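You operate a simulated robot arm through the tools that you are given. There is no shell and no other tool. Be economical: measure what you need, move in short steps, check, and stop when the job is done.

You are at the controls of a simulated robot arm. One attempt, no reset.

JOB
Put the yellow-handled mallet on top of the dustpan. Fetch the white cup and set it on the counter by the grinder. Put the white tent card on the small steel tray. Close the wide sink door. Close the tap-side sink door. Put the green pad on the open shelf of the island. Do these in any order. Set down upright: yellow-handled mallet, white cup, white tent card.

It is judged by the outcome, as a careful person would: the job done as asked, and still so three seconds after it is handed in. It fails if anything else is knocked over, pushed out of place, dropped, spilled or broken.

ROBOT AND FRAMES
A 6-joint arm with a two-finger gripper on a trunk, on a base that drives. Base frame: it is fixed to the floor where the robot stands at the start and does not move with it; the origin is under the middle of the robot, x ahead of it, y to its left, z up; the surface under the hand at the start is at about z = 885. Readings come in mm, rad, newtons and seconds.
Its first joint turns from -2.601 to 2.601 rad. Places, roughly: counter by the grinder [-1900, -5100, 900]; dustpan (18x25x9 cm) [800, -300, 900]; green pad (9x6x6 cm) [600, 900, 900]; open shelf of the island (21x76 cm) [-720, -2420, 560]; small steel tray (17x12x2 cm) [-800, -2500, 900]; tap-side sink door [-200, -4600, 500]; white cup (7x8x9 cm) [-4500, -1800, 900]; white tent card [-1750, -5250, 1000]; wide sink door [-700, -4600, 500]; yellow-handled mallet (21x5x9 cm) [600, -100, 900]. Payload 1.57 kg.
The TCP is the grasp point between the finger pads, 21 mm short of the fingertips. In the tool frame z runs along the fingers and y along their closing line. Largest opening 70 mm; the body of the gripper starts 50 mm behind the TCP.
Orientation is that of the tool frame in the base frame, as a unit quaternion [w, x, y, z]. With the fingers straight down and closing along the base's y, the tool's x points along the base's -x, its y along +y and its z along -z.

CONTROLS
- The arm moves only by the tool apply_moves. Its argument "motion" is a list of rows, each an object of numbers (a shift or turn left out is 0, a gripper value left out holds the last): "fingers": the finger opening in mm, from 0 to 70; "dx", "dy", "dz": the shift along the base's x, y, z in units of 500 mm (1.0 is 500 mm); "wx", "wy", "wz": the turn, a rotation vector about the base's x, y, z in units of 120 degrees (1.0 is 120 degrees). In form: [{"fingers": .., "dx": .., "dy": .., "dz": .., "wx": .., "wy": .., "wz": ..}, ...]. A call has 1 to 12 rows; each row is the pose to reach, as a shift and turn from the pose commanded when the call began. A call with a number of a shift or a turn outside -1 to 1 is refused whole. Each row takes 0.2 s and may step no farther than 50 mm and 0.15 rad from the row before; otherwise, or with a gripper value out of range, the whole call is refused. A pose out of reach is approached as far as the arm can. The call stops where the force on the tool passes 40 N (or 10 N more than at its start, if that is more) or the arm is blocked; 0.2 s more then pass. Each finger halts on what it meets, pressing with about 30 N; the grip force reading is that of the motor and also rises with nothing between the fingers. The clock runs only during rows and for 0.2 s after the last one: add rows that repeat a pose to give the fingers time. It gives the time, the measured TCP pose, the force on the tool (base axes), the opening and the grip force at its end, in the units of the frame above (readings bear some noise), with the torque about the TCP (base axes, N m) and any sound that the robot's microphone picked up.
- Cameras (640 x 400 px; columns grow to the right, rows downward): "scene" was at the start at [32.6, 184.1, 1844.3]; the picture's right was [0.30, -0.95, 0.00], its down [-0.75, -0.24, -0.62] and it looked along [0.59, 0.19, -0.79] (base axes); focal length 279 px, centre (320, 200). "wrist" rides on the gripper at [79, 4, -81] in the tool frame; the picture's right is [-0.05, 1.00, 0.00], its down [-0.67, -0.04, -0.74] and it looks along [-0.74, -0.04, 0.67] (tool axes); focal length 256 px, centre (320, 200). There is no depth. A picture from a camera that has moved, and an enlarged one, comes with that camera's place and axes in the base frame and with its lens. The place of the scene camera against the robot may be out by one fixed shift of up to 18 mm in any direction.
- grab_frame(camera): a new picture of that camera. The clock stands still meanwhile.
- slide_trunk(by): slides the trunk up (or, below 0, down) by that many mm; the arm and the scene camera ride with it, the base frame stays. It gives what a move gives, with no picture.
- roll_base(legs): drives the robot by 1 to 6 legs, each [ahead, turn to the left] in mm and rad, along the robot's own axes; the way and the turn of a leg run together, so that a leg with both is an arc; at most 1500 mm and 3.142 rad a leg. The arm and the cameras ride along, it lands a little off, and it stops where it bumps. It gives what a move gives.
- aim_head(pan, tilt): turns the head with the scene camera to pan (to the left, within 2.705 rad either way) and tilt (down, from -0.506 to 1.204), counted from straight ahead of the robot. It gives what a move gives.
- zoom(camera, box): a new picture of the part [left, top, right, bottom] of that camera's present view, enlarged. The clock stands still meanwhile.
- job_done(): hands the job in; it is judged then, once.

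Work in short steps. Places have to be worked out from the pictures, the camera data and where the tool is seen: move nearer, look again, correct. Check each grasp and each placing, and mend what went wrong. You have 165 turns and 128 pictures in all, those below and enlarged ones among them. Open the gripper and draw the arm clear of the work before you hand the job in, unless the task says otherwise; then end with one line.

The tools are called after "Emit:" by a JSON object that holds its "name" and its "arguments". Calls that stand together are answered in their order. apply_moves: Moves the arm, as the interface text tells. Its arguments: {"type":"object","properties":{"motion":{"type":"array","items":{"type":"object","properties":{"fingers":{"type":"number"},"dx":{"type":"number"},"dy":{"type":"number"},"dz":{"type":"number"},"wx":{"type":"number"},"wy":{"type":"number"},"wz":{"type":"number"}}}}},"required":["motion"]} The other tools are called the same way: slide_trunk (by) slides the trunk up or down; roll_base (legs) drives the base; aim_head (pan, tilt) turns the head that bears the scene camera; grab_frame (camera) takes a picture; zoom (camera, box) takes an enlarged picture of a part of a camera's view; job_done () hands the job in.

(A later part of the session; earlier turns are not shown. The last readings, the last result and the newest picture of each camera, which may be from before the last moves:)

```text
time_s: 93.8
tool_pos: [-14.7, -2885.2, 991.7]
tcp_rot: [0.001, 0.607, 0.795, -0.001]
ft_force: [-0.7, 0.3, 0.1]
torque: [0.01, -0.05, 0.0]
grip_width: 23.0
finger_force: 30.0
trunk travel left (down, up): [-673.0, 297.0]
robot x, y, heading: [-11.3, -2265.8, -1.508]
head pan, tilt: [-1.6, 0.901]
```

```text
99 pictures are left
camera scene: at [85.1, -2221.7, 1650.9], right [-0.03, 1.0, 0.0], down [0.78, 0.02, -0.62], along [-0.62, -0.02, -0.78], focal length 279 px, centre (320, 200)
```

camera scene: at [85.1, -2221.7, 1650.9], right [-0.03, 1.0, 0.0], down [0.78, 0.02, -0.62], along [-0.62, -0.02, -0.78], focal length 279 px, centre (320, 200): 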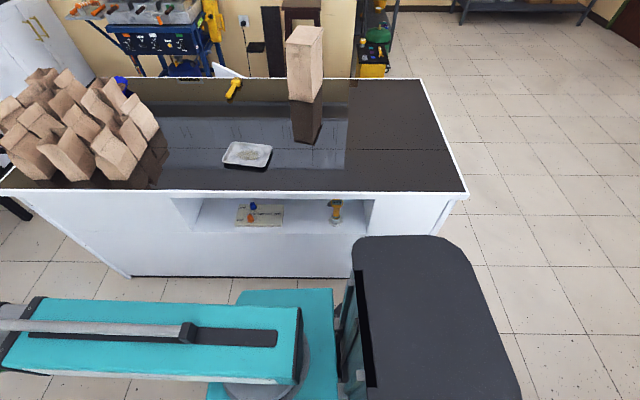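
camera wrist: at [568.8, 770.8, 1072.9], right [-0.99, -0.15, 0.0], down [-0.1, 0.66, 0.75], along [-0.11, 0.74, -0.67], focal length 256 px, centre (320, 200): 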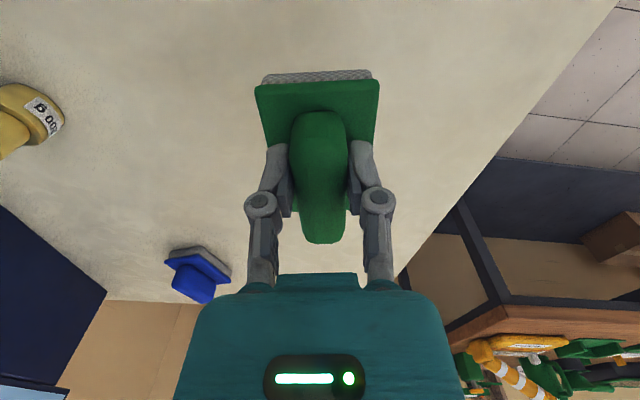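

I lower the trunk 400 mm so the camera sees into the recess.

Emit:
{"name": "slide_trunk", "arguments": {"by": -400}}

Emit:
{"name": "aim_head", "arguments": {"pan": -1.6, "tilt": 0.7}}

Emit:
{"name": "grab_frame", "arguments": {"camera": "scene"}}

Emit:
{"name": "zoom", "arguments": {"camera": "scene", "box": [140, 120, 400, 280]}}

```text
time_s: 97.7
tool_pos: [-14.6, -2885.7, 591.3]
tcp_rot: [0.0, 0.608, 0.794, -0.002]
ft_force: [0.2, -0.5, 0.1]
torque: [0.05, 0.0, 0.02]
grip_width: 22.8
finger_force: 29.8
trunk travel left (down, up): [-273.0, 697.0]
robot x, y, heading: [-10.1, -2269.5, -1.517]
head pan, tilt: [-1.6, 0.901]
```

```text
time_s: 98.4
tool_pos: [-14.1, -2885.0, 592.1]
tcp_rot: [0.002, 0.607, 0.795, -0.001]
ft_force: [0.6, -0.2, -0.7]
torque: [0.02, 0.0, -0.02]
grip_width: 23.1
finger_force: 29.4
trunk travel left (down, up): [-273.0, 697.0]
robot x, y, heading: [-12.9, -2261.8, -1.512]
head pan, tilt: [-1.6, 0.7]
```

```text
98 pictures are left
camera scene: at [75.7, -2221.9, 1267.0], right [-0.03, 1.0, 0.0], down [0.64, 0.02, -0.76], along [-0.76, -0.02, -0.64], focal length 279 px, centre (320, 200)
```

scene: 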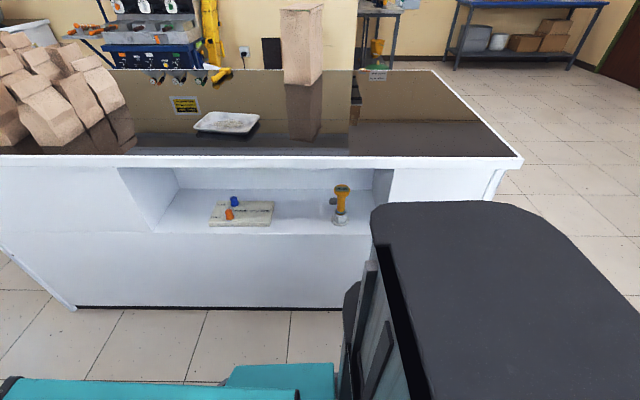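

```text
2.46 times, centred on (270, 200) of scene
camera zoom: at [75.7, -2221.9, 1267.0], right [-0.03, 1.0, 0.0], down [0.64, 0.02, -0.76], along [-0.76, -0.02, -0.64], focal length 687 px, centre (443, 200)
```

zoom: 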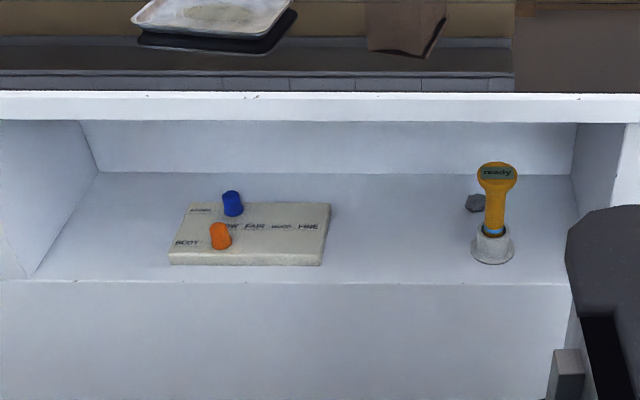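

The recess is z≈550–826, about 240 deep, with a free gap y≈−2400…−2210 between the mat and the roller. I'll enter with the gripper tilted 45°. To have room I first back up ~415 mm.

Emit:
{"name": "roll_base", "arguments": {"legs": [[-415, 0]]}}

Emit:
{"name": "apply_moves", "arguments": {"motion": [{"dx": -0.08}, {"dx": -0.16}, {"dx": -0.24, "wz": -0.07}, {"dx": -0.32, "wz": -0.14}, {"dx": -0.4, "wz": -0.21}, {"dx": -0.48, "dy": 0.04, "wz": -0.28}, {"dx": -0.54, "dy": 0.06, "wz": -0.35}, {"dx": -0.6, "dy": 0.08, "wz": -0.42}, {"dx": -0.66, "dy": 0.1, "wz": -0.49}, {"dx": -0.66, "dy": 0.1, "wz": -0.56}, {"dx": -0.66, "dy": 0.1, "wz": -0.63}, {"dx": -0.66, "dy": 0.1, "wz": -0.7}]}}

```text
time_s: 101.4
tool_pos: [-36.1, -2470.8, 592.2]
tcp_rot: [0.001, 0.605, 0.796, -0.001]
ft_force: [0.8, -1.0, -0.3]
torque: [0.01, 0.02, -0.02]
grip_width: 22.9
finger_force: 30.1
trunk travel left (down, up): [-273.0, 697.0]
robot x, y, heading: [-33.6, -1852.7, -1.511]
head pan, tilt: [-1.6, 0.7]
```

```text
time_s: 104.0
tool_pos: [-364.5, -2419.9, 592.0]
tcp_rot: [-0.001, 0.983, 0.185, -0.001]
ft_force: [0.4, 0.1, -0.9]
torque: [0.0, -0.03, -0.03]
grip_width: 23.1
finger_force: 30.1
trunk travel left (down, up): [-273.0, 697.0]
robot x, y, heading: [-34.5, -1852.2, -1.511]
head pan, tilt: [-1.6, 0.7]
```

Finish the yaw so the tool's camera side faces +x.

Emit:
{"name": "apply_moves", "arguments": {"motion": [{"wz": -0.06, "dx": -0.04}, {"wz": -0.12, "dx": -0.08}, {"wz": -0.178, "dx": -0.12}]}}

Emit:
{"name": "apply_moves", "arguments": {"motion": [{"wy": 0.0625, "dz": 0.003}, {"wy": 0.125, "dz": 0.013}, {"wy": 0.1875, "dz": 0.029}, {"wy": 0.25, "dz": 0.051}, {"wy": 0.3125, "dz": 0.078}, {"wy": 0.375, "dz": 0.111}]}}

Emit:
{"name": "grab_frame", "arguments": {"camera": "wrist"}}

```text
time_s: 104.8
tool_pos: [-425.0, -2420.3, 591.8]
tcp_rot: [-0.001, 1.0, 0.0, -0.002]
ft_force: [0.2, -0.5, -0.9]
torque: [0.0, 0.0, -0.01]
grip_width: 23.0
finger_force: 30.0
trunk travel left (down, up): [-273.0, 697.0]
robot x, y, heading: [-35.3, -1853.3, -1.512]
head pan, tilt: [-1.6, 0.7]
```

```text
time_s: 106.2
tool_pos: [-425.6, -2418.2, 647.6]
tcp_rot: [-0.001, 0.923, 0.0, -0.385]
ft_force: [-0.9, 0.1, -1.3]
torque: [-0.01, -0.01, 0.04]
grip_width: 23.0
finger_force: 30.4
trunk travel left (down, up): [-273.0, 697.0]
robot x, y, heading: [-35.0, -1850.2, -1.512]
head pan, tilt: [-1.6, 0.7]
```

```text
96 pictures are left
camera wrist: at [-312.0, -2422.6, 647.9], right [-0.04, -1.0, 0.04], down [0.06, 0.03, 1.0], along [-1.0, 0.04, 0.06], focal length 256 px, centre (320, 200)
```

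wrist: 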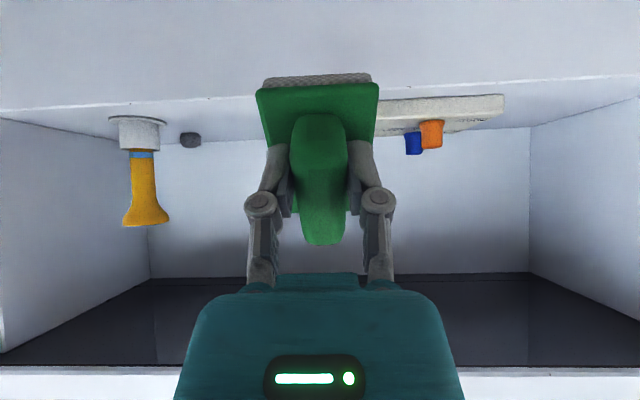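

Great view: shelf edge z≈558, gap between roller and mat clear at y≈−2305. I lower 12 mm, shift to y −2305 then move in.

Emit:
{"name": "apply_moves", "arguments": {"motion": [{"dx": -0.06, "dy": 0.07}, {"dx": -0.11, "dy": 0.14}, {"dx": -0.16, "dy": 0.2}, {"dx": -0.16, "dy": 0.227}]}}

Emit:
{"name": "slide_trunk", "arguments": {"by": -10}}

Emit:
{"name": "grab_frame", "arguments": {"camera": "wrist"}}

```text
time_s: 107.2
tool_pos: [-504.9, -2306.8, 647.5]
tcp_rot: [-0.001, 0.923, 0.001, -0.384]
ft_force: [0.2, -0.7, 0.0]
torque: [-0.01, 0.01, -0.06]
grip_width: 22.7
finger_force: 30.0
trunk travel left (down, up): [-273.0, 697.0]
robot x, y, heading: [-29.2, -1851.9, -1.514]
head pan, tilt: [-1.6, 0.7]
```

```text
time_s: 107.8
tool_pos: [-505.3, -2307.2, 636.9]
tcp_rot: [-0.002, 0.923, 0.0, -0.384]
ft_force: [-0.3, -0.2, -0.1]
torque: [-0.02, 0.0, -0.01]
grip_width: 22.9
finger_force: 30.3
trunk travel left (down, up): [-263.0, 707.0]
robot x, y, heading: [-38.4, -1855.9, -1.509]
head pan, tilt: [-1.6, 0.7]
```

```text
95 pictures are left
camera wrist: at [-391.8, -2311.2, 637.8], right [-0.04, -1.0, 0.04], down [0.06, 0.03, 1.0], along [-1.0, 0.04, 0.06], focal length 256 px, centre (320, 200)
```

wrist: 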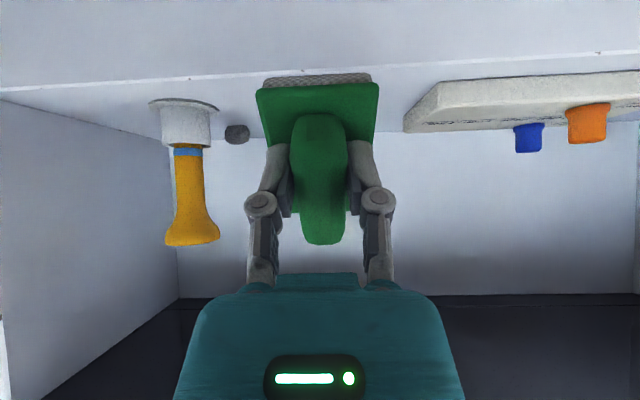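

Centered in the gap. Move in 155 mm along −x.

Emit:
{"name": "apply_moves", "arguments": {"motion": [{"dx": -0.08}, {"dx": -0.16}, {"dx": -0.24}, {"dx": -0.31}]}}

Emit:
{"name": "grab_frame", "arguments": {"camera": "wrist"}}

Emit:
{"name": "grab_frame", "arguments": {"camera": "scene"}}

```text
time_s: 108.8
tool_pos: [-661.3, -2309.8, 637.6]
tcp_rot: [-0.001, 0.923, 0.0, -0.385]
ft_force: [0.7, 0.6, -0.7]
torque: [-0.01, 0.0, -0.03]
grip_width: 22.8
finger_force: 30.2
trunk travel left (down, up): [-263.0, 707.0]
robot x, y, heading: [-38.1, -1855.8, -1.512]
head pan, tilt: [-1.6, 0.7]
```

```text
94 pictures are left
camera wrist: at [-546.8, -2312.7, 638.0], right [-0.04, -1.0, 0.04], down [0.06, 0.03, 1.0], along [-1.0, 0.04, 0.06], focal length 256 px, centre (320, 200)
```

wrist: 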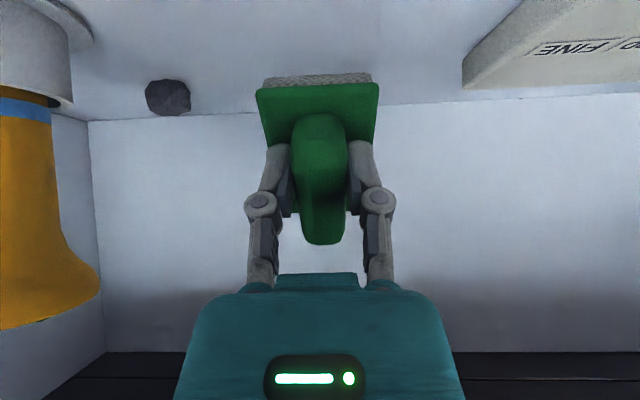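

```text
93 pictures are left
camera scene: at [52.4, -1806.9, 1257.1], right [-0.03, 1.0, 0.0], down [0.64, 0.02, -0.77], along [-0.76, -0.02, -0.64], focal length 279 px, centre (320, 200)
```

scene: 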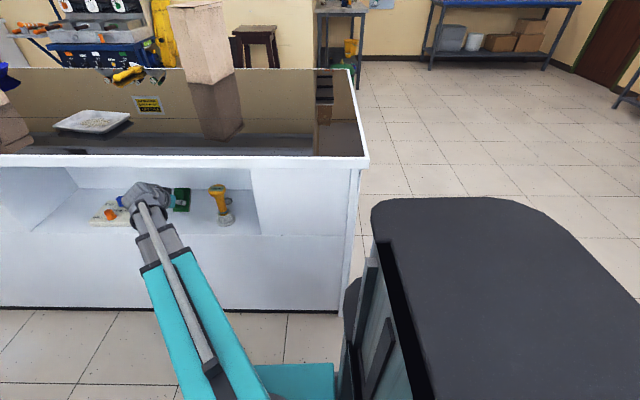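

Inside the recess. Lower gently until contact with the shelf.

Emit:
{"name": "slide_trunk", "arguments": {"by": -8}}

Emit:
{"name": "slide_trunk", "arguments": {"by": -5}}

Emit:
{"name": "slide_trunk", "arguments": {"by": -4}}

```text
time_s: 109.4
tool_pos: [-659.1, -2309.3, 628.8]
tcp_rot: [-0.001, 0.923, 0.0, -0.385]
ft_force: [0.1, -1.1, -0.7]
torque: [-0.01, -0.03, 0.0]
grip_width: 23.2
finger_force: 29.9
trunk travel left (down, up): [-255.0, 715.0]
robot x, y, heading: [-38.4, -1853.3, -1.517]
head pan, tilt: [-1.6, 0.7]
```

```text
time_s: 109.9
tool_pos: [-659.6, -2309.8, 623.2]
tcp_rot: [-0.001, 0.923, 0.0, -0.384]
ft_force: [0.4, 0.5, -0.2]
torque: [0.01, -0.01, 0.03]
grip_width: 22.8
finger_force: 29.4
trunk travel left (down, up): [-250.0, 720.0]
robot x, y, heading: [-33.9, -1852.7, -1.513]
head pan, tilt: [-1.6, 0.7]
```

```text
time_s: 110.5
tool_pos: [-659.2, -2310.7, 619.6]
tcp_rot: [-0.001, 0.924, 0.0, -0.384]
ft_force: [-0.3, -0.9, -0.1]
torque: [-0.02, -0.02, 0.0]
grip_width: 22.6
finger_force: 29.7
trunk travel left (down, up): [-246.0, 724.0]
robot x, y, heading: [-32.5, -1850.9, -1.512]
head pan, tilt: [-1.6, 0.7]
```

Emit:
{"name": "slide_trunk", "arguments": {"by": -4}}

Emit:
{"name": "slide_trunk", "arguments": {"by": -4}}

Emit:
{"name": "slide_trunk", "arguments": {"by": -4}}

Emit:
{"name": "grab_frame", "arguments": {"camera": "wrist"}}

```text
time_s: 111.0
tool_pos: [-659.0, -2310.3, 616.3]
tcp_rot: [-0.002, 0.923, 0.0, -0.384]
ft_force: [-0.8, -0.9, -1.6]
torque: [-0.02, -0.03, -0.05]
grip_width: 23.1
finger_force: 30.2
trunk travel left (down, up): [-242.0, 728.0]
robot x, y, heading: [-36.8, -1851.7, -1.516]
head pan, tilt: [-1.6, 0.7]
```

```text
time_s: 111.5
tool_pos: [-659.2, -2308.8, 612.5]
tcp_rot: [-0.001, 0.923, 0.0, -0.385]
ft_force: [-0.7, -0.1, -0.3]
torque: [-0.03, -0.02, -0.03]
grip_width: 23.1
finger_force: 30.8
trunk travel left (down, up): [-238.0, 732.0]
robot x, y, heading: [-34.5, -1853.7, -1.514]
head pan, tilt: [-1.6, 0.7]
```

```text
time_s: 112.0
tool_pos: [-660.3, -2309.6, 608.0]
tcp_rot: [-0.001, 0.923, 0.0, -0.385]
ft_force: [-0.6, -0.5, -0.3]
torque: [0.03, -0.02, -0.01]
grip_width: 22.8
finger_force: 29.9
trunk travel left (down, up): [-234.0, 736.0]
robot x, y, heading: [-34.8, -1854.4, -1.512]
head pan, tilt: [-1.6, 0.7]
```

```text
92 pictures are left
camera wrist: at [-546.2, -2312.6, 608.8], right [-0.04, -1.0, 0.04], down [0.06, 0.03, 1.0], along [-1.0, 0.04, 0.06], focal length 256 px, centre (320, 200)
```

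wrist: 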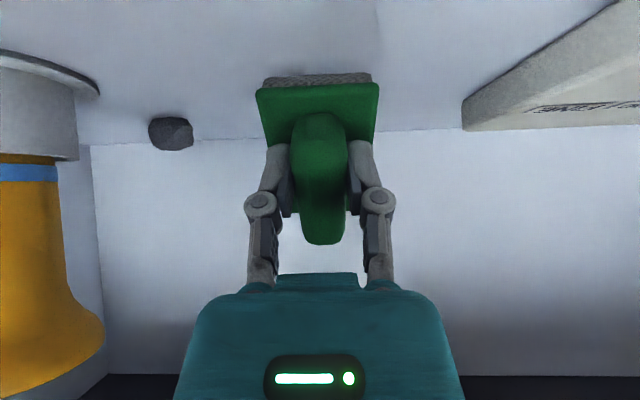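

Emit:
{"name": "slide_trunk", "arguments": {"by": -4}}

Emit:
{"name": "slide_trunk", "arguments": {"by": -4}}

Emit:
{"name": "slide_trunk", "arguments": {"by": -4}}

Emit:
{"name": "grab_frame", "arguments": {"camera": "wrist"}}

```text
time_s: 112.6
tool_pos: [-660.7, -2309.0, 605.2]
tcp_rot: [-0.001, 0.923, 0.0, -0.385]
ft_force: [-0.9, -0.8, 6.6]
torque: [-0.07, 0.1, 0.0]
grip_width: 23.1
finger_force: 30.1
trunk travel left (down, up): [-230.0, 740.0]
robot x, y, heading: [-35.1, -1852.7, -1.511]
head pan, tilt: [-1.6, 0.7]
```

```text
time_s: 113.1
tool_pos: [-660.2, -2309.0, 602.3]
tcp_rot: [0.0, 0.923, 0.001, -0.386]
ft_force: [-2.1, -2.6, 25.0]
torque: [-0.03, 0.42, 0.05]
grip_width: 23.2
finger_force: 30.4
trunk travel left (down, up): [-226.0, 744.0]
robot x, y, heading: [-34.4, -1851.9, -1.511]
head pan, tilt: [-1.6, 0.7]
```

```text
time_s: 113.6
tool_pos: [-659.8, -2308.3, 597.3]
tcp_rot: [-0.001, 0.923, 0.001, -0.385]
ft_force: [-1.1, -1.6, 22.8]
torque: [-0.03, 0.3, 0.01]
grip_width: 22.8
finger_force: 29.7
trunk travel left (down, up): [-222.0, 748.0]
robot x, y, heading: [-33.6, -1851.4, -1.506]
head pan, tilt: [-1.6, 0.7]
```

```text
91 pictures are left
camera wrist: at [-545.5, -2312.2, 598.0], right [-0.04, -1.0, 0.04], down [0.06, 0.03, 1.0], along [-1.0, 0.04, 0.06], focal length 256 px, centre (320, 200)
```

wrist: 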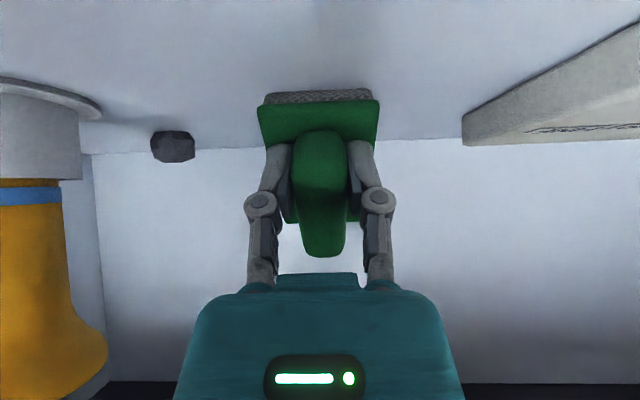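

The pad is rotating toward flat in the grip as I push. Two more small pushes, then release.

Emit:
{"name": "slide_trunk", "arguments": {"by": -4}}

Emit:
{"name": "slide_trunk", "arguments": {"by": -4}}

Emit:
{"name": "apply_moves", "arguments": {"motion": [{"fingers": 30}, {"fingers": 40}, {"fingers": 50}, {"fingers": 50}]}}

Emit:
{"name": "grab_frame", "arguments": {"camera": "wrist"}}

```text
time_s: 114.1
tool_pos: [-659.6, -2308.9, 594.8]
tcp_rot: [0.0, 0.921, 0.002, -0.389]
ft_force: [8.1, 0.5, 29.9]
torque: [0.01, 0.03, 0.0]
grip_width: 23.1
finger_force: 30.2
trunk travel left (down, up): [-219.0, 751.0]
robot x, y, heading: [-33.8, -1851.0, -1.515]
head pan, tilt: [-1.6, 0.7]
stopped: the force on the tool passed its limit at 42 N (the readings are from after the stop); the commanded pose is now the measured one
```

```text
time_s: 114.5
tool_pos: [-659.2, -2309.5, 594.5]
tcp_rot: [0.001, 0.921, 0.004, -0.391]
ft_force: [8.2, 0.6, 33.4]
torque: [-0.02, 0.06, 0.02]
grip_width: 23.0
finger_force: 30.0
trunk travel left (down, up): [-217.0, 753.0]
robot x, y, heading: [-36.4, -1852.7, -1.507]
head pan, tilt: [-1.6, 0.7]
stopped: the force on the tool passed its limit at 46 N (the readings are from after the stop); the commanded pose is now the measured one
```

```text
time_s: 115.5
tool_pos: [-660.0, -2309.2, 592.1]
tcp_rot: [0.0, 0.922, 0.003, -0.387]
ft_force: [1.1, -0.1, -0.5]
torque: [0.04, 0.02, -0.01]
grip_width: 49.7
finger_force: 0.0
trunk travel left (down, up): [-217.0, 753.0]
robot x, y, heading: [-34.8, -1851.5, -1.514]
head pan, tilt: [-1.6, 0.7]
```

```text
90 pictures are left
camera wrist: at [-546.7, -2312.7, 592.2], right [-0.03, -1.0, 0.04], down [0.07, 0.03, 1.0], along [-1.0, 0.04, 0.07], focal length 256 px, centre (320, 200)
```

wrist: 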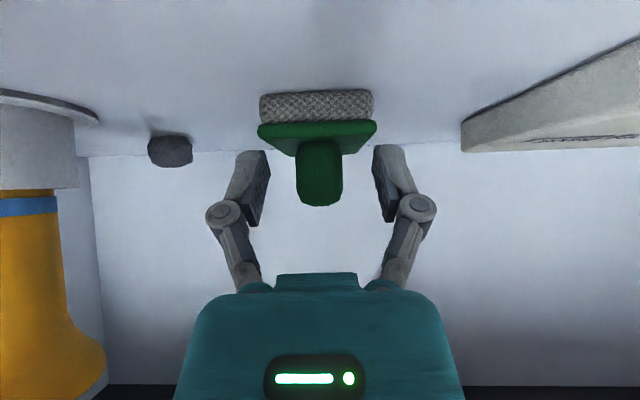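

The pad lies flat on the shelf. Raise 12 mm and withdraw straight back.

Emit:
{"name": "slide_trunk", "arguments": {"by": 12}}

Emit:
{"name": "apply_moves", "arguments": {"motion": [{"dx": 0.08}, {"dx": 0.16}, {"dx": 0.24}, {"dx": 0.31}, {"dx": 0.38, "dy": -0.06}, {"dx": 0.44, "dy": -0.14}, {"dx": 0.5, "dy": -0.2}]}}

Emit:
{"name": "grab_frame", "arguments": {"camera": "wrist"}}

```text
time_s: 116.1
tool_pos: [-661.1, -2309.2, 603.8]
tcp_rot: [0.0, 0.922, 0.002, -0.387]
ft_force: [0.1, 0.3, 0.0]
torque: [0.0, 0.01, -0.02]
grip_width: 50.0
finger_force: 0.0
trunk travel left (down, up): [-229.0, 741.0]
robot x, y, heading: [-33.3, -1851.3, -1.51]
head pan, tilt: [-1.6, 0.7]
```

```text
time_s: 117.7
tool_pos: [-409.7, -2408.3, 603.8]
tcp_rot: [0.0, 0.921, 0.002, -0.388]
ft_force: [0.7, 0.1, -0.2]
torque: [-0.02, -0.02, 0.01]
grip_width: 50.3
finger_force: 0.0
trunk travel left (down, up): [-229.0, 741.0]
robot x, y, heading: [-32.6, -1851.3, -1.511]
head pan, tilt: [-1.6, 0.7]
```

```text
89 pictures are left
camera wrist: at [-295.9, -2411.8, 604.3], right [-0.03, -1.0, 0.04], down [0.07, 0.03, 1.0], along [-1.0, 0.04, 0.07], focal length 256 px, centre (320, 200)
```

wrist: 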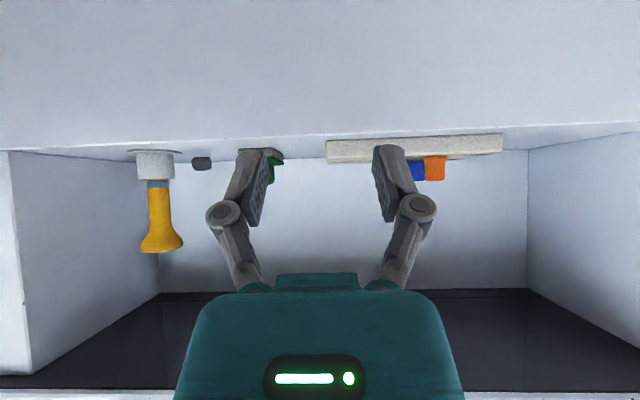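

Pad done. I untilt and bring the arm forward of the base, then drive toward the sink doors.

Emit:
{"name": "apply_moves", "arguments": {"motion": [{"wy": -0.0625, "dz": -0.027}, {"wy": -0.125, "dz": -0.05, "dy": -0.03}, {"wy": -0.1875, "dz": -0.07, "dy": -0.06}, {"wy": -0.25, "dz": -0.09, "dy": -0.09}, {"wy": -0.3125, "dz": -0.1, "dy": -0.12}, {"wy": -0.375, "dz": -0.111, "dy": -0.15}]}}

Emit:
{"name": "slide_trunk", "arguments": {"by": 300}}

Emit:
{"name": "apply_moves", "arguments": {"motion": [{"dx": 0.08, "wz": 0.06}, {"dx": 0.16, "wz": 0.12}, {"dx": 0.24, "wz": 0.18}, {"dx": 0.32, "wz": 0.24}, {"dx": 0.4, "wz": 0.3}, {"dx": 0.48, "wz": 0.36}, {"dx": 0.56, "wz": 0.42}, {"dx": 0.64, "wz": 0.48}, {"dx": 0.72, "wz": 0.54}, {"dx": 0.78, "wz": 0.61}, {"dx": 0.82, "wz": 0.68}, {"dx": 0.82, "wz": 0.75}]}}

Emit:
{"name": "roll_base", "arguments": {"legs": [[1450, 0]]}}

Emit:
{"name": "aim_head", "arguments": {"pan": -0.35, "tilt": 0.5}}

Emit:
{"name": "grab_frame", "arguments": {"camera": "scene"}}

```text
time_s: 119.1
tool_pos: [-412.2, -2485.3, 548.3]
tcp_rot: [0.0, 1.0, 0.003, -0.004]
ft_force: [0.1, 0.3, 0.7]
torque: [-0.02, 0.03, -0.03]
grip_width: 50.0
finger_force: 0.1
out of reach, approached as far as the arm can: row 1, 2, 3, 4, 5
trunk travel left (down, up): [-229.0, 741.0]
robot x, y, heading: [-35.5, -1854.3, -1.509]
head pan, tilt: [-1.6, 0.7]
```

```text
time_s: 122.1
tool_pos: [-410.4, -2485.5, 848.1]
tcp_rot: [0.001, 1.0, 0.002, -0.006]
ft_force: [-0.1, 1.0, 0.3]
torque: [-0.02, -0.02, 0.04]
grip_width: 50.0
finger_force: 0.1
trunk travel left (down, up): [-529.0, 441.0]
robot x, y, heading: [-36.6, -1849.0, -1.516]
head pan, tilt: [-1.6, 0.7]
```

```text
time_s: 124.7
tool_pos: [-0.9, -2484.1, 848.2]
tcp_rot: [0.005, 0.704, 0.71, -0.003]
ft_force: [0.2, 0.4, 0.3]
torque: [-0.04, -0.01, 0.01]
grip_width: 50.0
finger_force: 0.0
trunk travel left (down, up): [-529.0, 441.0]
robot x, y, heading: [-33.4, -1854.1, -1.507]
head pan, tilt: [-1.6, 0.7]
```

```text
time_s: 133.6
tool_pos: [132.5, -3946.5, 847.4]
tcp_rot: [0.004, 0.693, 0.72, -0.002]
ft_force: [0.1, 0.6, -0.9]
torque: [0.01, 0.01, -0.04]
grip_width: 50.1
finger_force: 0.1
trunk travel left (down, up): [-529.0, 441.0]
robot x, y, heading: [77.0, -3316.3, -1.475]
head pan, tilt: [-1.6, 0.7]
```

```text
time_s: 135.1
tool_pos: [130.7, -3946.1, 848.0]
tcp_rot: [0.005, 0.694, 0.72, -0.004]
ft_force: [-0.1, 0.0, 0.5]
torque: [0.0, 0.01, -0.01]
grip_width: 50.1
finger_force: 0.1
trunk travel left (down, up): [-529.0, 441.0]
robot x, y, heading: [76.2, -3314.0, -1.479]
head pan, tilt: [-0.351, 0.499]
```

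```text
88 pictures are left
camera scene: at [223.9, -3349.7, 1541.0], right [-0.97, 0.26, 0.0], down [0.12, 0.46, -0.88], along [-0.23, -0.85, -0.48], focal length 279 px, centre (320, 200)
```

scene: 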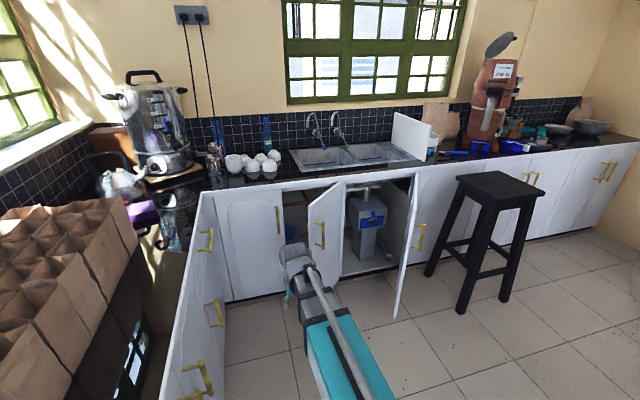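

Two open doors visible under the sink. Zoom in.

Emit:
{"name": "zoom", "arguments": {"camera": "scene", "box": [200, 150, 460, 330]}}

```text
2.22 times, centred on (330, 240) of scene
camera zoom: at [223.9, -3349.7, 1541.0], right [-0.97, 0.26, 0.0], down [0.12, 0.46, -0.88], along [-0.23, -0.85, -0.48], focal length 620 px, centre (298, 111)
```

zoom: 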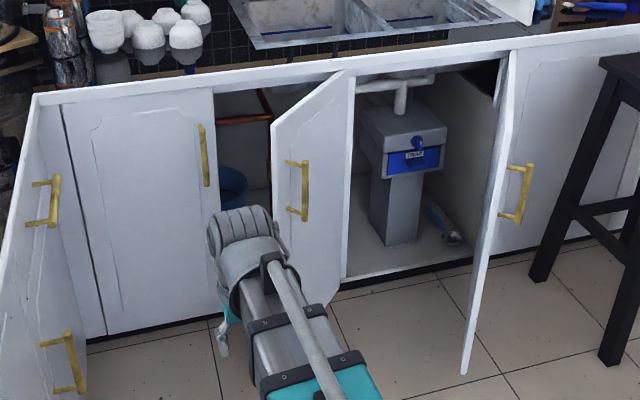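

I judge: tap door hinge ≈(−288,−4730), open ~40°, free edge (−31,−4517); wide door hinge ≈(−784,−4751), open ~55°, free edge ≈(−510,−4350). I'll stand at about (−350,−3850) facing −y, with the trunk raised for the drive.

Emit:
{"name": "slide_trunk", "arguments": {"by": 130}}

Emit:
{"name": "roll_base", "arguments": {"legs": [[0, -0.766], [684, 0], [0, 0.675]]}}

Emit:
{"name": "aim_head", "arguments": {"pan": 0.0, "tilt": 0.7}}

Emit:
{"name": "grab_frame", "arguments": {"camera": "scene"}}

```text
time_s: 136.6
tool_pos: [131.6, -3946.9, 978.5]
tcp_rot: [0.004, 0.694, 0.72, -0.003]
ft_force: [-0.1, -0.8, 0.2]
torque: [0.01, 0.0, -0.02]
grip_width: 50.3
finger_force: 0.1
trunk travel left (down, up): [-659.0, 311.0]
robot x, y, heading: [75.7, -3315.4, -1.481]
head pan, tilt: [-0.351, 0.499]
```

```text
time_s: 146.6
tool_pos: [-381.3, -4473.5, 977.8]
tcp_rot: [0.005, 0.734, 0.679, -0.003]
ft_force: [0.4, -0.5, -0.4]
torque: [-0.01, 0.02, 0.01]
grip_width: 50.1
finger_force: 0.0
trunk travel left (down, up): [-659.0, 311.0]
robot x, y, heading: [-364.9, -3837.2, -1.595]
head pan, tilt: [-0.351, 0.499]
```

```text
time_s: 147.4
tool_pos: [-381.1, -4473.1, 979.5]
tcp_rot: [0.004, 0.734, 0.679, -0.003]
ft_force: [-0.1, 0.3, -0.1]
torque: [0.02, -0.03, 0.02]
grip_width: 50.0
finger_force: 0.1
trunk travel left (down, up): [-659.0, 311.0]
robot x, y, heading: [-362.3, -3842.0, -1.592]
head pan, tilt: [0.0, 0.7]
```

```text
86 pictures are left
camera scene: at [-188.5, -3890.6, 1653.3], right [-1.0, 0.03, 0.0], down [0.02, 0.64, -0.77], along [-0.02, -0.76, -0.64], focal length 279 px, centre (320, 200)
```

scene: 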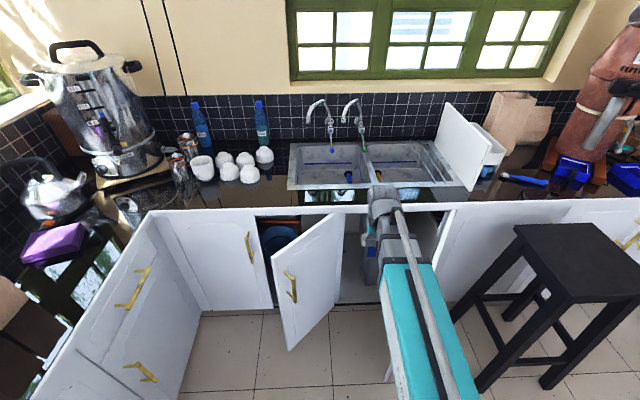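

Tap door confirmed (hinge (−305,−4755), free edge (−31,−4530)). I close the fingers and move to the outer side of it at (−120,−4510), then lower to z≈800.

Emit:
{"name": "apply_moves", "arguments": {"motion": [{"dx": 0.09, "fingers": 0}, {"dx": 0.18}, {"dx": 0.27}, {"dx": 0.36, "dy": -0.03}, {"dx": 0.44, "dy": -0.05}, {"dx": 0.522, "dy": -0.074}]}}

Emit:
{"name": "slide_trunk", "arguments": {"by": -180}}

Emit:
{"name": "grab_frame", "arguments": {"camera": "scene"}}

```text
time_s: 148.8
tool_pos: [-119.3, -4510.5, 978.3]
tcp_rot: [0.005, 0.735, 0.678, -0.003]
ft_force: [-0.5, -0.3, 0.3]
torque: [-0.02, 0.0, 0.02]
grip_width: 0.1
finger_force: 29.2
trunk travel left (down, up): [-659.0, 311.0]
robot x, y, heading: [-365.2, -3838.9, -1.59]
head pan, tilt: [0.0, 0.7]
```

```text
time_s: 150.8
tool_pos: [-121.1, -4511.0, 799.1]
tcp_rot: [0.004, 0.734, 0.679, -0.004]
ft_force: [0.1, 0.3, 0.1]
torque: [0.04, -0.01, 0.01]
grip_width: 0.0
finger_force: 29.0
trunk travel left (down, up): [-479.0, 491.0]
robot x, y, heading: [-363.5, -3837.4, -1.596]
head pan, tilt: [0.0, 0.7]
```

```text
85 pictures are left
camera scene: at [-188.5, -3890.6, 1473.3], right [-1.0, 0.02, 0.0], down [0.02, 0.64, -0.76], along [-0.02, -0.76, -0.64], focal length 279 px, centre (320, 200)
```

scene: 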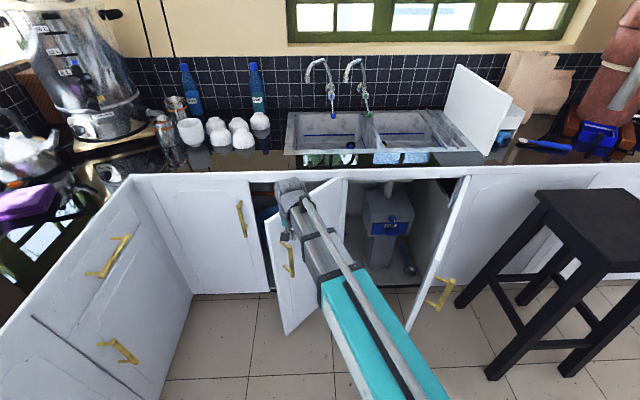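

Push the tap door along its closing arc.

Emit:
{"name": "apply_moves", "arguments": {"motion": [{"dx": 0.03, "dy": -0.05}, {"dx": 0.06, "dy": -0.1}, {"dx": 0.1, "dy": -0.15}, {"dx": 0.13, "dy": -0.2}, {"dx": 0.158, "dy": -0.25}, {"dx": 0.178, "dy": -0.3}, {"dx": 0.192, "dy": -0.34}, {"dx": 0.202, "dy": -0.38}, {"dx": 0.208, "dy": -0.42}, {"dx": 0.21, "dy": -0.44}]}}

Emit:
{"name": "grab_frame", "arguments": {"camera": "scene"}}

```text
time_s: 152.8
tool_pos: [-19.3, -4701.0, 797.5]
tcp_rot: [-0.001, 0.734, 0.679, -0.001]
ft_force: [-0.7, 5.0, -0.2]
torque: [-0.39, -0.04, 0.03]
grip_width: 0.0
finger_force: 28.5
trunk travel left (down, up): [-479.0, 491.0]
robot x, y, heading: [-362.9, -3842.0, -1.592]
head pan, tilt: [0.0, 0.7]
stopped in row 9: the force on the tool passed its limit at 65 N (the readings are from after the stop); the commanded pose is now the measured one
```

```text
84 pictures are left
camera scene: at [-188.5, -3890.2, 1473.3], right [-1.0, 0.02, 0.0], down [0.02, 0.64, -0.77], along [-0.02, -0.76, -0.64], focal length 279 px, centre (320, 200)
```

scene: 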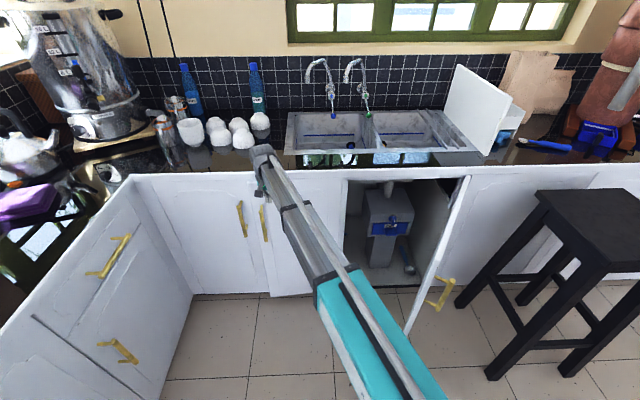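

It stopped hard at 65 N, seemingly shut; zoom to verify, after backing off a bit.

Emit:
{"name": "apply_moves", "arguments": {"motion": [{"dy": 0.08}, {"dy": 0.16}]}}

Emit:
{"name": "zoom", "arguments": {"camera": "scene", "box": [200, 150, 480, 340]}}

```text
time_s: 153.4
tool_pos: [-20.3, -4620.3, 797.8]
tcp_rot: [-0.002, 0.734, 0.679, -0.001]
ft_force: [0.6, 0.6, -0.1]
torque: [0.05, -0.01, -0.02]
grip_width: 0.1
finger_force: 29.1
trunk travel left (down, up): [-479.0, 491.0]
robot x, y, heading: [-362.3, -3843.3, -1.6]
head pan, tilt: [0.0, 0.7]
```

```text
2.11 times, centred on (340, 245) of scene
camera zoom: at [-188.6, -3890.8, 1473.3], right [-1.0, 0.02, 0.0], down [0.02, 0.64, -0.76], along [-0.02, -0.76, -0.64], focal length 587 px, centre (278, 105)
```

zoom: 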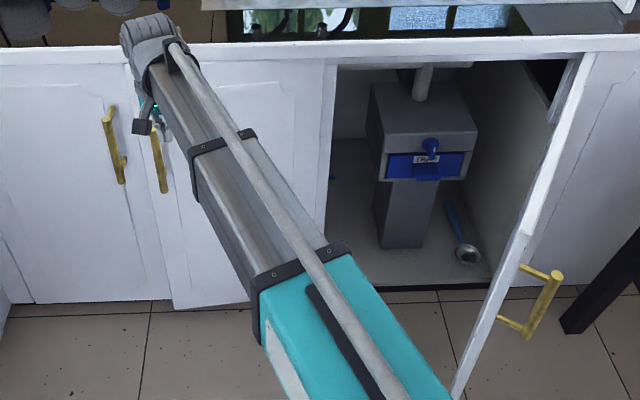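

The door's lower edge still sticks out slightly: the hand probably met the counter edge first. I'll tilt the gripper horizontal (pointing −y) and push from lower down.

Emit:
{"name": "apply_moves", "arguments": {"motion": [{"wx": -0.0682, "dz": 0.0039}, {"wx": -0.1364, "dz": 0.0154}, {"wx": -0.2045, "dz": 0.0343}, {"wx": -0.2727, "dz": 0.0603}, {"wx": -0.3409, "dz": 0.0928}, {"wx": -0.4091, "dz": 0.1312}, {"wx": -0.4773, "dz": 0.1747}, {"wx": -0.5455, "dz": 0.2224}, {"wx": -0.6136, "dz": 0.2727}, {"wx": -0.6818, "dz": 0.3258}, {"wx": -0.75, "dz": 0.38}]}}

Emit:
{"name": "slide_trunk", "arguments": {"by": -290}}

Emit:
{"name": "grab_frame", "arguments": {"camera": "wrist"}}

Emit:
{"name": "grab_frame", "arguments": {"camera": "scene"}}

```text
time_s: 155.8
tool_pos: [-18.4, -4622.4, 984.7]
tcp_rot: [0.519, 0.519, 0.48, -0.481]
ft_force: [-0.7, -0.6, -0.2]
torque: [0.04, 0.02, -0.01]
grip_width: 0.0
finger_force: 28.4
out of reach, approached as far as the arm can: row 9, 10, 11
trunk travel left (down, up): [-479.0, 491.0]
robot x, y, heading: [-362.0, -3842.7, -1.593]
head pan, tilt: [0.0, 0.7]
```

```text
time_s: 158.7
tool_pos: [-16.9, -4622.1, 693.7]
tcp_rot: [0.518, 0.519, 0.48, -0.481]
ft_force: [-0.1, 0.3, 0.6]
torque: [0.03, -0.01, 0.02]
grip_width: 0.0
finger_force: 29.1
trunk travel left (down, up): [-189.0, 781.0]
robot x, y, heading: [-361.8, -3837.2, -1.596]
head pan, tilt: [0.0, 0.7]
```

```text
82 pictures are left
camera wrist: at [-7.6, -4540.4, 615.6], right [0.99, 0.0, 0.13], down [-0.08, 0.75, 0.66], along [-0.1, -0.67, 0.74], focal length 256 px, centre (320, 200)
```

wrist: 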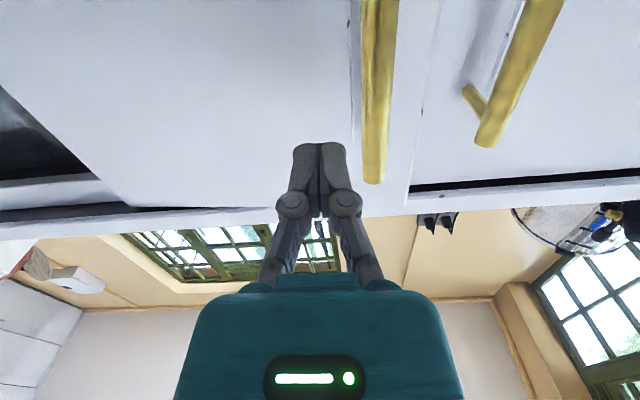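

```text
81 pictures are left
camera scene: at [-188.4, -3890.5, 1183.3], right [-1.0, 0.02, 0.0], down [0.02, 0.64, -0.76], along [-0.02, -0.76, -0.64], focal length 279 px, centre (320, 200)
```

scene: 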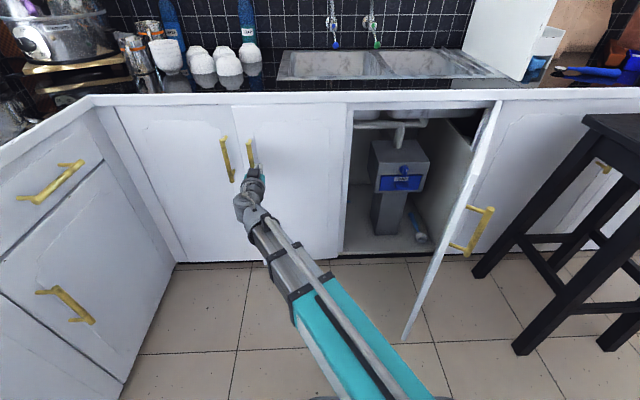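

I shift to x≈−65 to clear the handle, then push straight in.

Emit:
{"name": "apply_moves", "arguments": {"motion": [{"dx": -0.09}, {"dx": -0.09, "dy": -0.07}, {"dx": -0.09, "dy": -0.12}, {"dx": -0.09, "dy": -0.16}, {"dx": -0.09, "dy": -0.19}, {"dx": -0.09, "dy": -0.22}, {"dx": -0.09, "dy": -0.25}, {"dx": -0.09, "dy": -0.28}]}}

Emit:
{"name": "grab_frame", "arguments": {"camera": "scene"}}

```text
time_s: 160.4
tool_pos: [-63.2, -4743.6, 693.9]
tcp_rot: [0.519, 0.519, 0.48, -0.48]
ft_force: [-0.1, 5.2, -0.5]
torque: [-0.01, 0.02, 0.06]
grip_width: 0.0
finger_force: 28.5
trunk travel left (down, up): [-189.0, 781.0]
robot x, y, heading: [-364.1, -3842.2, -1.595]
head pan, tilt: [0.0, 0.7]
stopped in row 8: the force on the tool passed its limit at 60 N (the readings are from after the stop); the commanded pose is now the measured one
```

```text
80 pictures are left
camera scene: at [-188.4, -3890.2, 1183.3], right [-1.0, 0.02, 0.0], down [0.02, 0.64, -0.77], along [-0.02, -0.76, -0.64], focal length 279 px, centre (320, 200)
```

scene: 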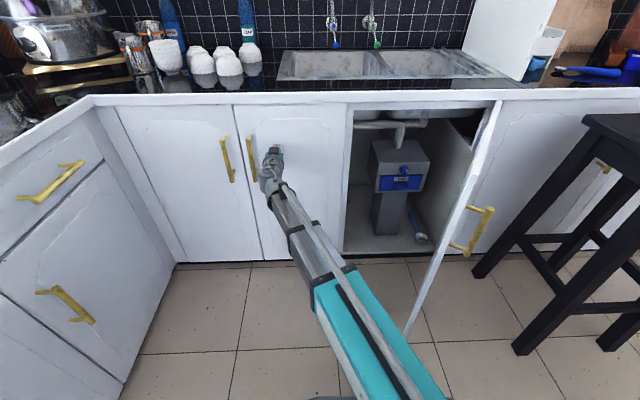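

Tap door is flush shut (tip at −4764). For the wide door: back off, raise, untilt, and cross over above the doors to its outer side.

Emit:
{"name": "apply_moves", "arguments": {"motion": [{"dy": 0.08}, {"dy": 0.16}, {"dy": 0.24}, {"dy": 0.32}]}}

Emit:
{"name": "slide_trunk", "arguments": {"by": 430}}

Emit:
{"name": "apply_moves", "arguments": {"motion": [{"wx": 0.0682, "dz": -0.0542}, {"wx": 0.1364, "dz": -0.107}, {"wx": 0.2045, "dz": -0.1576}, {"wx": 0.2727, "dz": -0.2053}, {"wx": 0.3409, "dz": -0.2488}, {"wx": 0.4091, "dz": -0.2872}, {"wx": 0.4773, "dz": -0.3197}, {"wx": 0.5455, "dz": -0.3457}, {"wx": 0.6136, "dz": -0.3646}, {"wx": 0.6818, "dz": -0.3761}, {"wx": 0.75, "dz": -0.38}]}}

Emit:
{"name": "aim_head", "arguments": {"pan": -0.3, "tilt": 0.8}}

Emit:
{"name": "grab_frame", "arguments": {"camera": "scene"}}

```text
time_s: 161.4
tool_pos: [-64.4, -4583.8, 694.2]
tcp_rot: [0.518, 0.52, 0.479, -0.48]
ft_force: [0.4, 0.3, 0.2]
torque: [0.03, -0.03, -0.01]
grip_width: 0.0
finger_force: 28.8
trunk travel left (down, up): [-189.0, 781.0]
robot x, y, heading: [-364.3, -3840.0, -1.591]
head pan, tilt: [0.0, 0.7]
```

```text
refused: 430 is not a number from -400 to 400
```

```text
time_s: 163.8
tool_pos: [-65.2, -4583.0, 508.8]
tcp_rot: [-0.002, 0.734, 0.679, 0.001]
ft_force: [-0.7, 0.0, 0.2]
torque: [-0.02, 0.01, -0.03]
grip_width: 0.2
finger_force: 28.5
out of reach, approached as far as the arm can: row 6, 7, 8, 9, 10, 11
trunk travel left (down, up): [-189.0, 781.0]
robot x, y, heading: [-363.0, -3839.5, -1.593]
head pan, tilt: [0.0, 0.7]
```

```text
time_s: 164.6
tool_pos: [-64.3, -4581.9, 508.8]
tcp_rot: [0.0, 0.734, 0.679, -0.001]
ft_force: [0.0, 0.0, -0.8]
torque: [-0.01, 0.01, -0.03]
grip_width: 0.1
finger_force: 28.7
trunk travel left (down, up): [-189.0, 781.0]
robot x, y, heading: [-363.5, -3834.7, -1.591]
head pan, tilt: [-0.3, 0.799]
```

```text
79 pictures are left
camera scene: at [-212.1, -3882.0, 1175.0], right [-0.95, 0.32, 0.0], down [0.23, 0.68, -0.7], along [-0.22, -0.66, -0.72], focal length 279 px, centre (320, 200)
```

scene: 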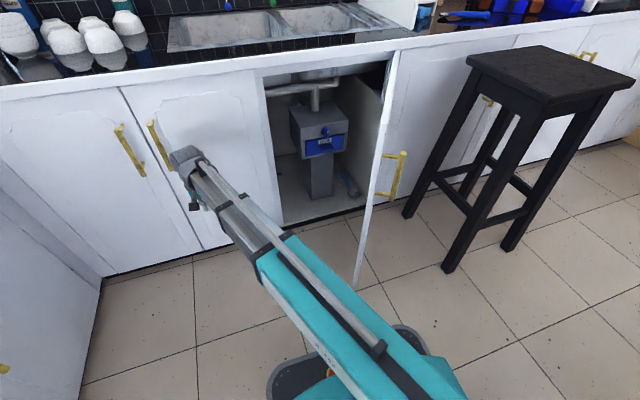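

The raise was refused (400 limit) but the untilt was clear anyway. Raise now and move over to the outer side of the wide door.

Emit:
{"name": "slide_trunk", "arguments": {"by": 400}}

Emit:
{"name": "slide_trunk", "arguments": {"by": 60}}

Emit:
{"name": "apply_moves", "arguments": {"motion": [{"dx": -0.09, "dy": 0.02}, {"dx": -0.18, "dy": 0.04}, {"dx": -0.27, "dy": 0.06}, {"dx": -0.36, "dy": 0.08}, {"dx": -0.45, "dy": 0.1}, {"dx": -0.54, "dy": 0.12}, {"dx": -0.63, "dy": 0.14}, {"dx": -0.72, "dy": 0.16}, {"dx": -0.81, "dy": 0.19}, {"dx": -0.9, "dy": 0.22}, {"dx": -0.98, "dy": 0.26}, {"dx": -1.0, "dy": 0.3}]}}

Emit:
{"name": "grab_frame", "arguments": {"camera": "scene"}}

Emit:
{"name": "grab_frame", "arguments": {"camera": "wrist"}}

```text
time_s: 168.4
tool_pos: [-63.1, -4582.9, 907.2]
tcp_rot: [-0.001, 0.734, 0.679, 0.0]
ft_force: [-0.1, 0.9, 0.2]
torque: [-0.01, -0.02, -0.01]
grip_width: 0.0
finger_force: 28.6
trunk travel left (down, up): [-589.0, 381.0]
robot x, y, heading: [-362.1, -3843.3, -1.596]
head pan, tilt: [-0.3, 0.799]
```

```text
time_s: 169.4
tool_pos: [-63.3, -4583.8, 968.5]
tcp_rot: [0.0, 0.734, 0.679, -0.001]
ft_force: [0.4, -0.6, 0.0]
torque: [-0.01, 0.01, 0.01]
grip_width: 0.0
finger_force: 28.7
trunk travel left (down, up): [-649.0, 321.0]
robot x, y, heading: [-364.4, -3840.1, -1.595]
head pan, tilt: [-0.3, 0.799]
```

```text
time_s: 172.0
tool_pos: [-565.7, -4433.4, 967.8]
tcp_rot: [-0.001, 0.735, 0.679, -0.001]
ft_force: [-0.5, -0.1, 0.2]
torque: [0.04, -0.01, -0.02]
grip_width: 0.0
finger_force: 28.8
trunk travel left (down, up): [-649.0, 321.0]
robot x, y, heading: [-362.5, -3837.3, -1.595]
head pan, tilt: [-0.3, 0.799]
```

```text
78 pictures are left
camera scene: at [-212.3, -3881.8, 1635.0], right [-0.95, 0.32, 0.0], down [0.23, 0.68, -0.7], along [-0.22, -0.66, -0.72], focal length 279 px, centre (320, 200)
```

scene: 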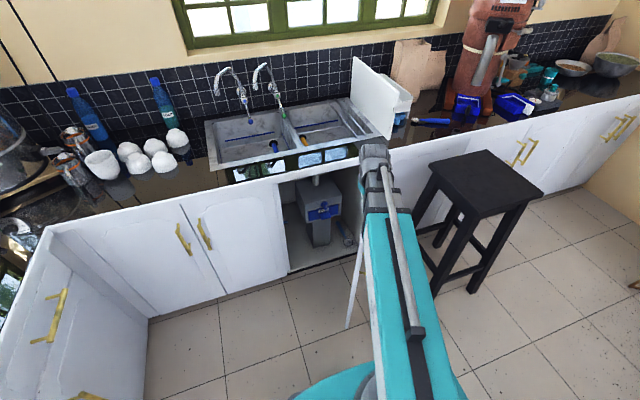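

```text
77 pictures are left
camera wrist: at [-555.1, -4353.1, 1049.4], right [0.99, -0.13, 0.0], down [-0.09, -0.66, 0.74], along [-0.1, -0.74, -0.67], focal length 256 px, centre (320, 200)
```

wrist: 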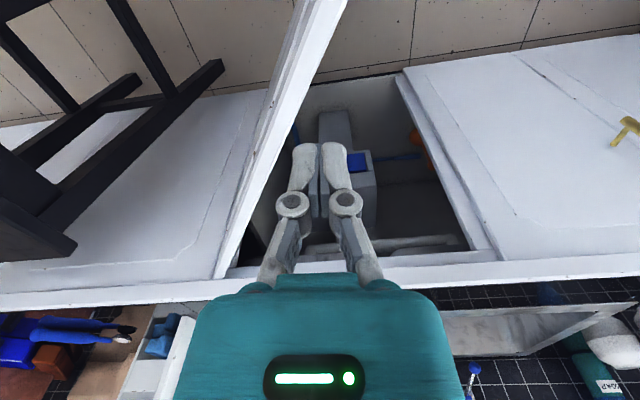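

The wrist view shows the door top from hinge (−775,−4730) through (−579,−4421), angle ~57°; I'm still on its inner side. Shift to (−630,−4372) on the outer side and lower to z≈795.

Emit:
{"name": "apply_moves", "arguments": {"motion": [{"dx": -0.06, "dy": 0.06}, {"dx": -0.13, "dy": 0.122}]}}

Emit:
{"name": "slide_trunk", "arguments": {"by": -90}}

Emit:
{"name": "grab_frame", "arguments": {"camera": "wrist"}}

```text
time_s: 172.6
tool_pos: [-630.9, -4370.4, 968.9]
tcp_rot: [-0.001, 0.734, 0.679, 0.0]
ft_force: [-0.4, 0.4, 0.0]
torque: [0.03, 0.02, 0.01]
grip_width: 0.0
finger_force: 28.1
trunk travel left (down, up): [-649.0, 321.0]
robot x, y, heading: [-360.9, -3838.9, -1.591]
head pan, tilt: [-0.3, 0.799]
```

```text
time_s: 173.8
tool_pos: [-631.6, -4371.8, 878.4]
tcp_rot: [-0.001, 0.734, 0.679, -0.001]
ft_force: [0.3, 0.1, -0.3]
torque: [-0.03, 0.0, 0.01]
grip_width: 0.0
finger_force: 29.0
trunk travel left (down, up): [-559.0, 411.0]
robot x, y, heading: [-364.7, -3838.6, -1.591]
head pan, tilt: [-0.3, 0.799]
```

```text
76 pictures are left
camera wrist: at [-621.1, -4292.5, 959.4], right [0.99, -0.13, 0.0], down [-0.09, -0.66, 0.74], along [-0.1, -0.74, -0.67], focal length 256 px, centre (320, 200)
```

wrist: 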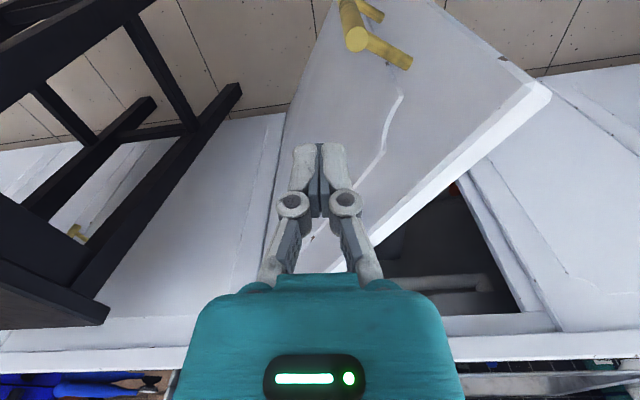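

On the outer side, the handle is below. Lower to TCP≈812 and push along the arc.

Emit:
{"name": "slide_trunk", "arguments": {"by": -66}}

Emit:
{"name": "apply_moves", "arguments": {"motion": [{"dx": 0.06, "dy": -0.04}, {"dx": 0.12, "dy": -0.08}, {"dx": 0.19, "dy": -0.13}, {"dx": 0.25, "dy": -0.185}, {"dx": 0.3, "dy": -0.24}, {"dx": 0.34, "dy": -0.3}, {"dx": 0.375, "dy": -0.36}, {"dx": 0.406, "dy": -0.42}, {"dx": 0.43, "dy": -0.48}, {"dx": 0.446, "dy": -0.53}, {"dx": 0.455, "dy": -0.57}, {"dx": 0.46, "dy": -0.6}]}}

Emit:
{"name": "grab_frame", "arguments": {"camera": "scene"}}

```text
time_s: 174.9
tool_pos: [-631.8, -4370.8, 813.2]
tcp_rot: [0.0, 0.734, 0.679, -0.001]
ft_force: [0.9, -0.6, 0.3]
torque: [-0.02, -0.02, 0.0]
grip_width: 0.1
finger_force: 28.9
trunk travel left (down, up): [-493.0, 477.0]
robot x, y, heading: [-363.1, -3842.6, -1.595]
head pan, tilt: [-0.3, 0.799]
```

```text
time_s: 177.5
tool_pos: [-400.8, -4670.5, 811.8]
tcp_rot: [0.0, 0.735, 0.678, 0.0]
ft_force: [-1.0, -0.1, -0.8]
torque: [0.02, 0.04, 0.01]
grip_width: 0.0
finger_force: 29.0
trunk travel left (down, up): [-493.0, 477.0]
robot x, y, heading: [-362.9, -3839.5, -1.591]
head pan, tilt: [-0.3, 0.799]
```

```text
75 pictures are left
camera scene: at [-212.2, -3882.1, 1479.0], right [-0.95, 0.32, 0.0], down [0.23, 0.68, -0.7], along [-0.22, -0.66, -0.72], focal length 279 px, centre (320, 200)
```

scene: 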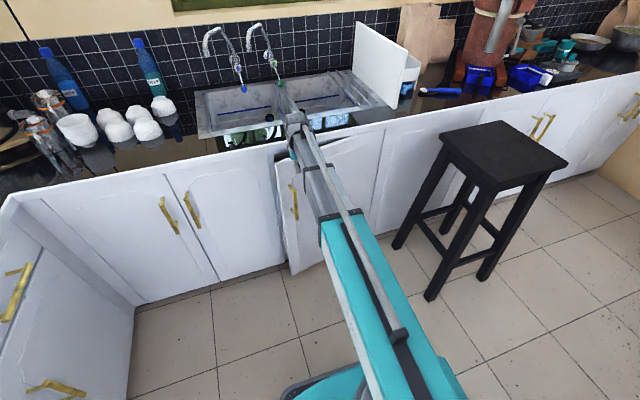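

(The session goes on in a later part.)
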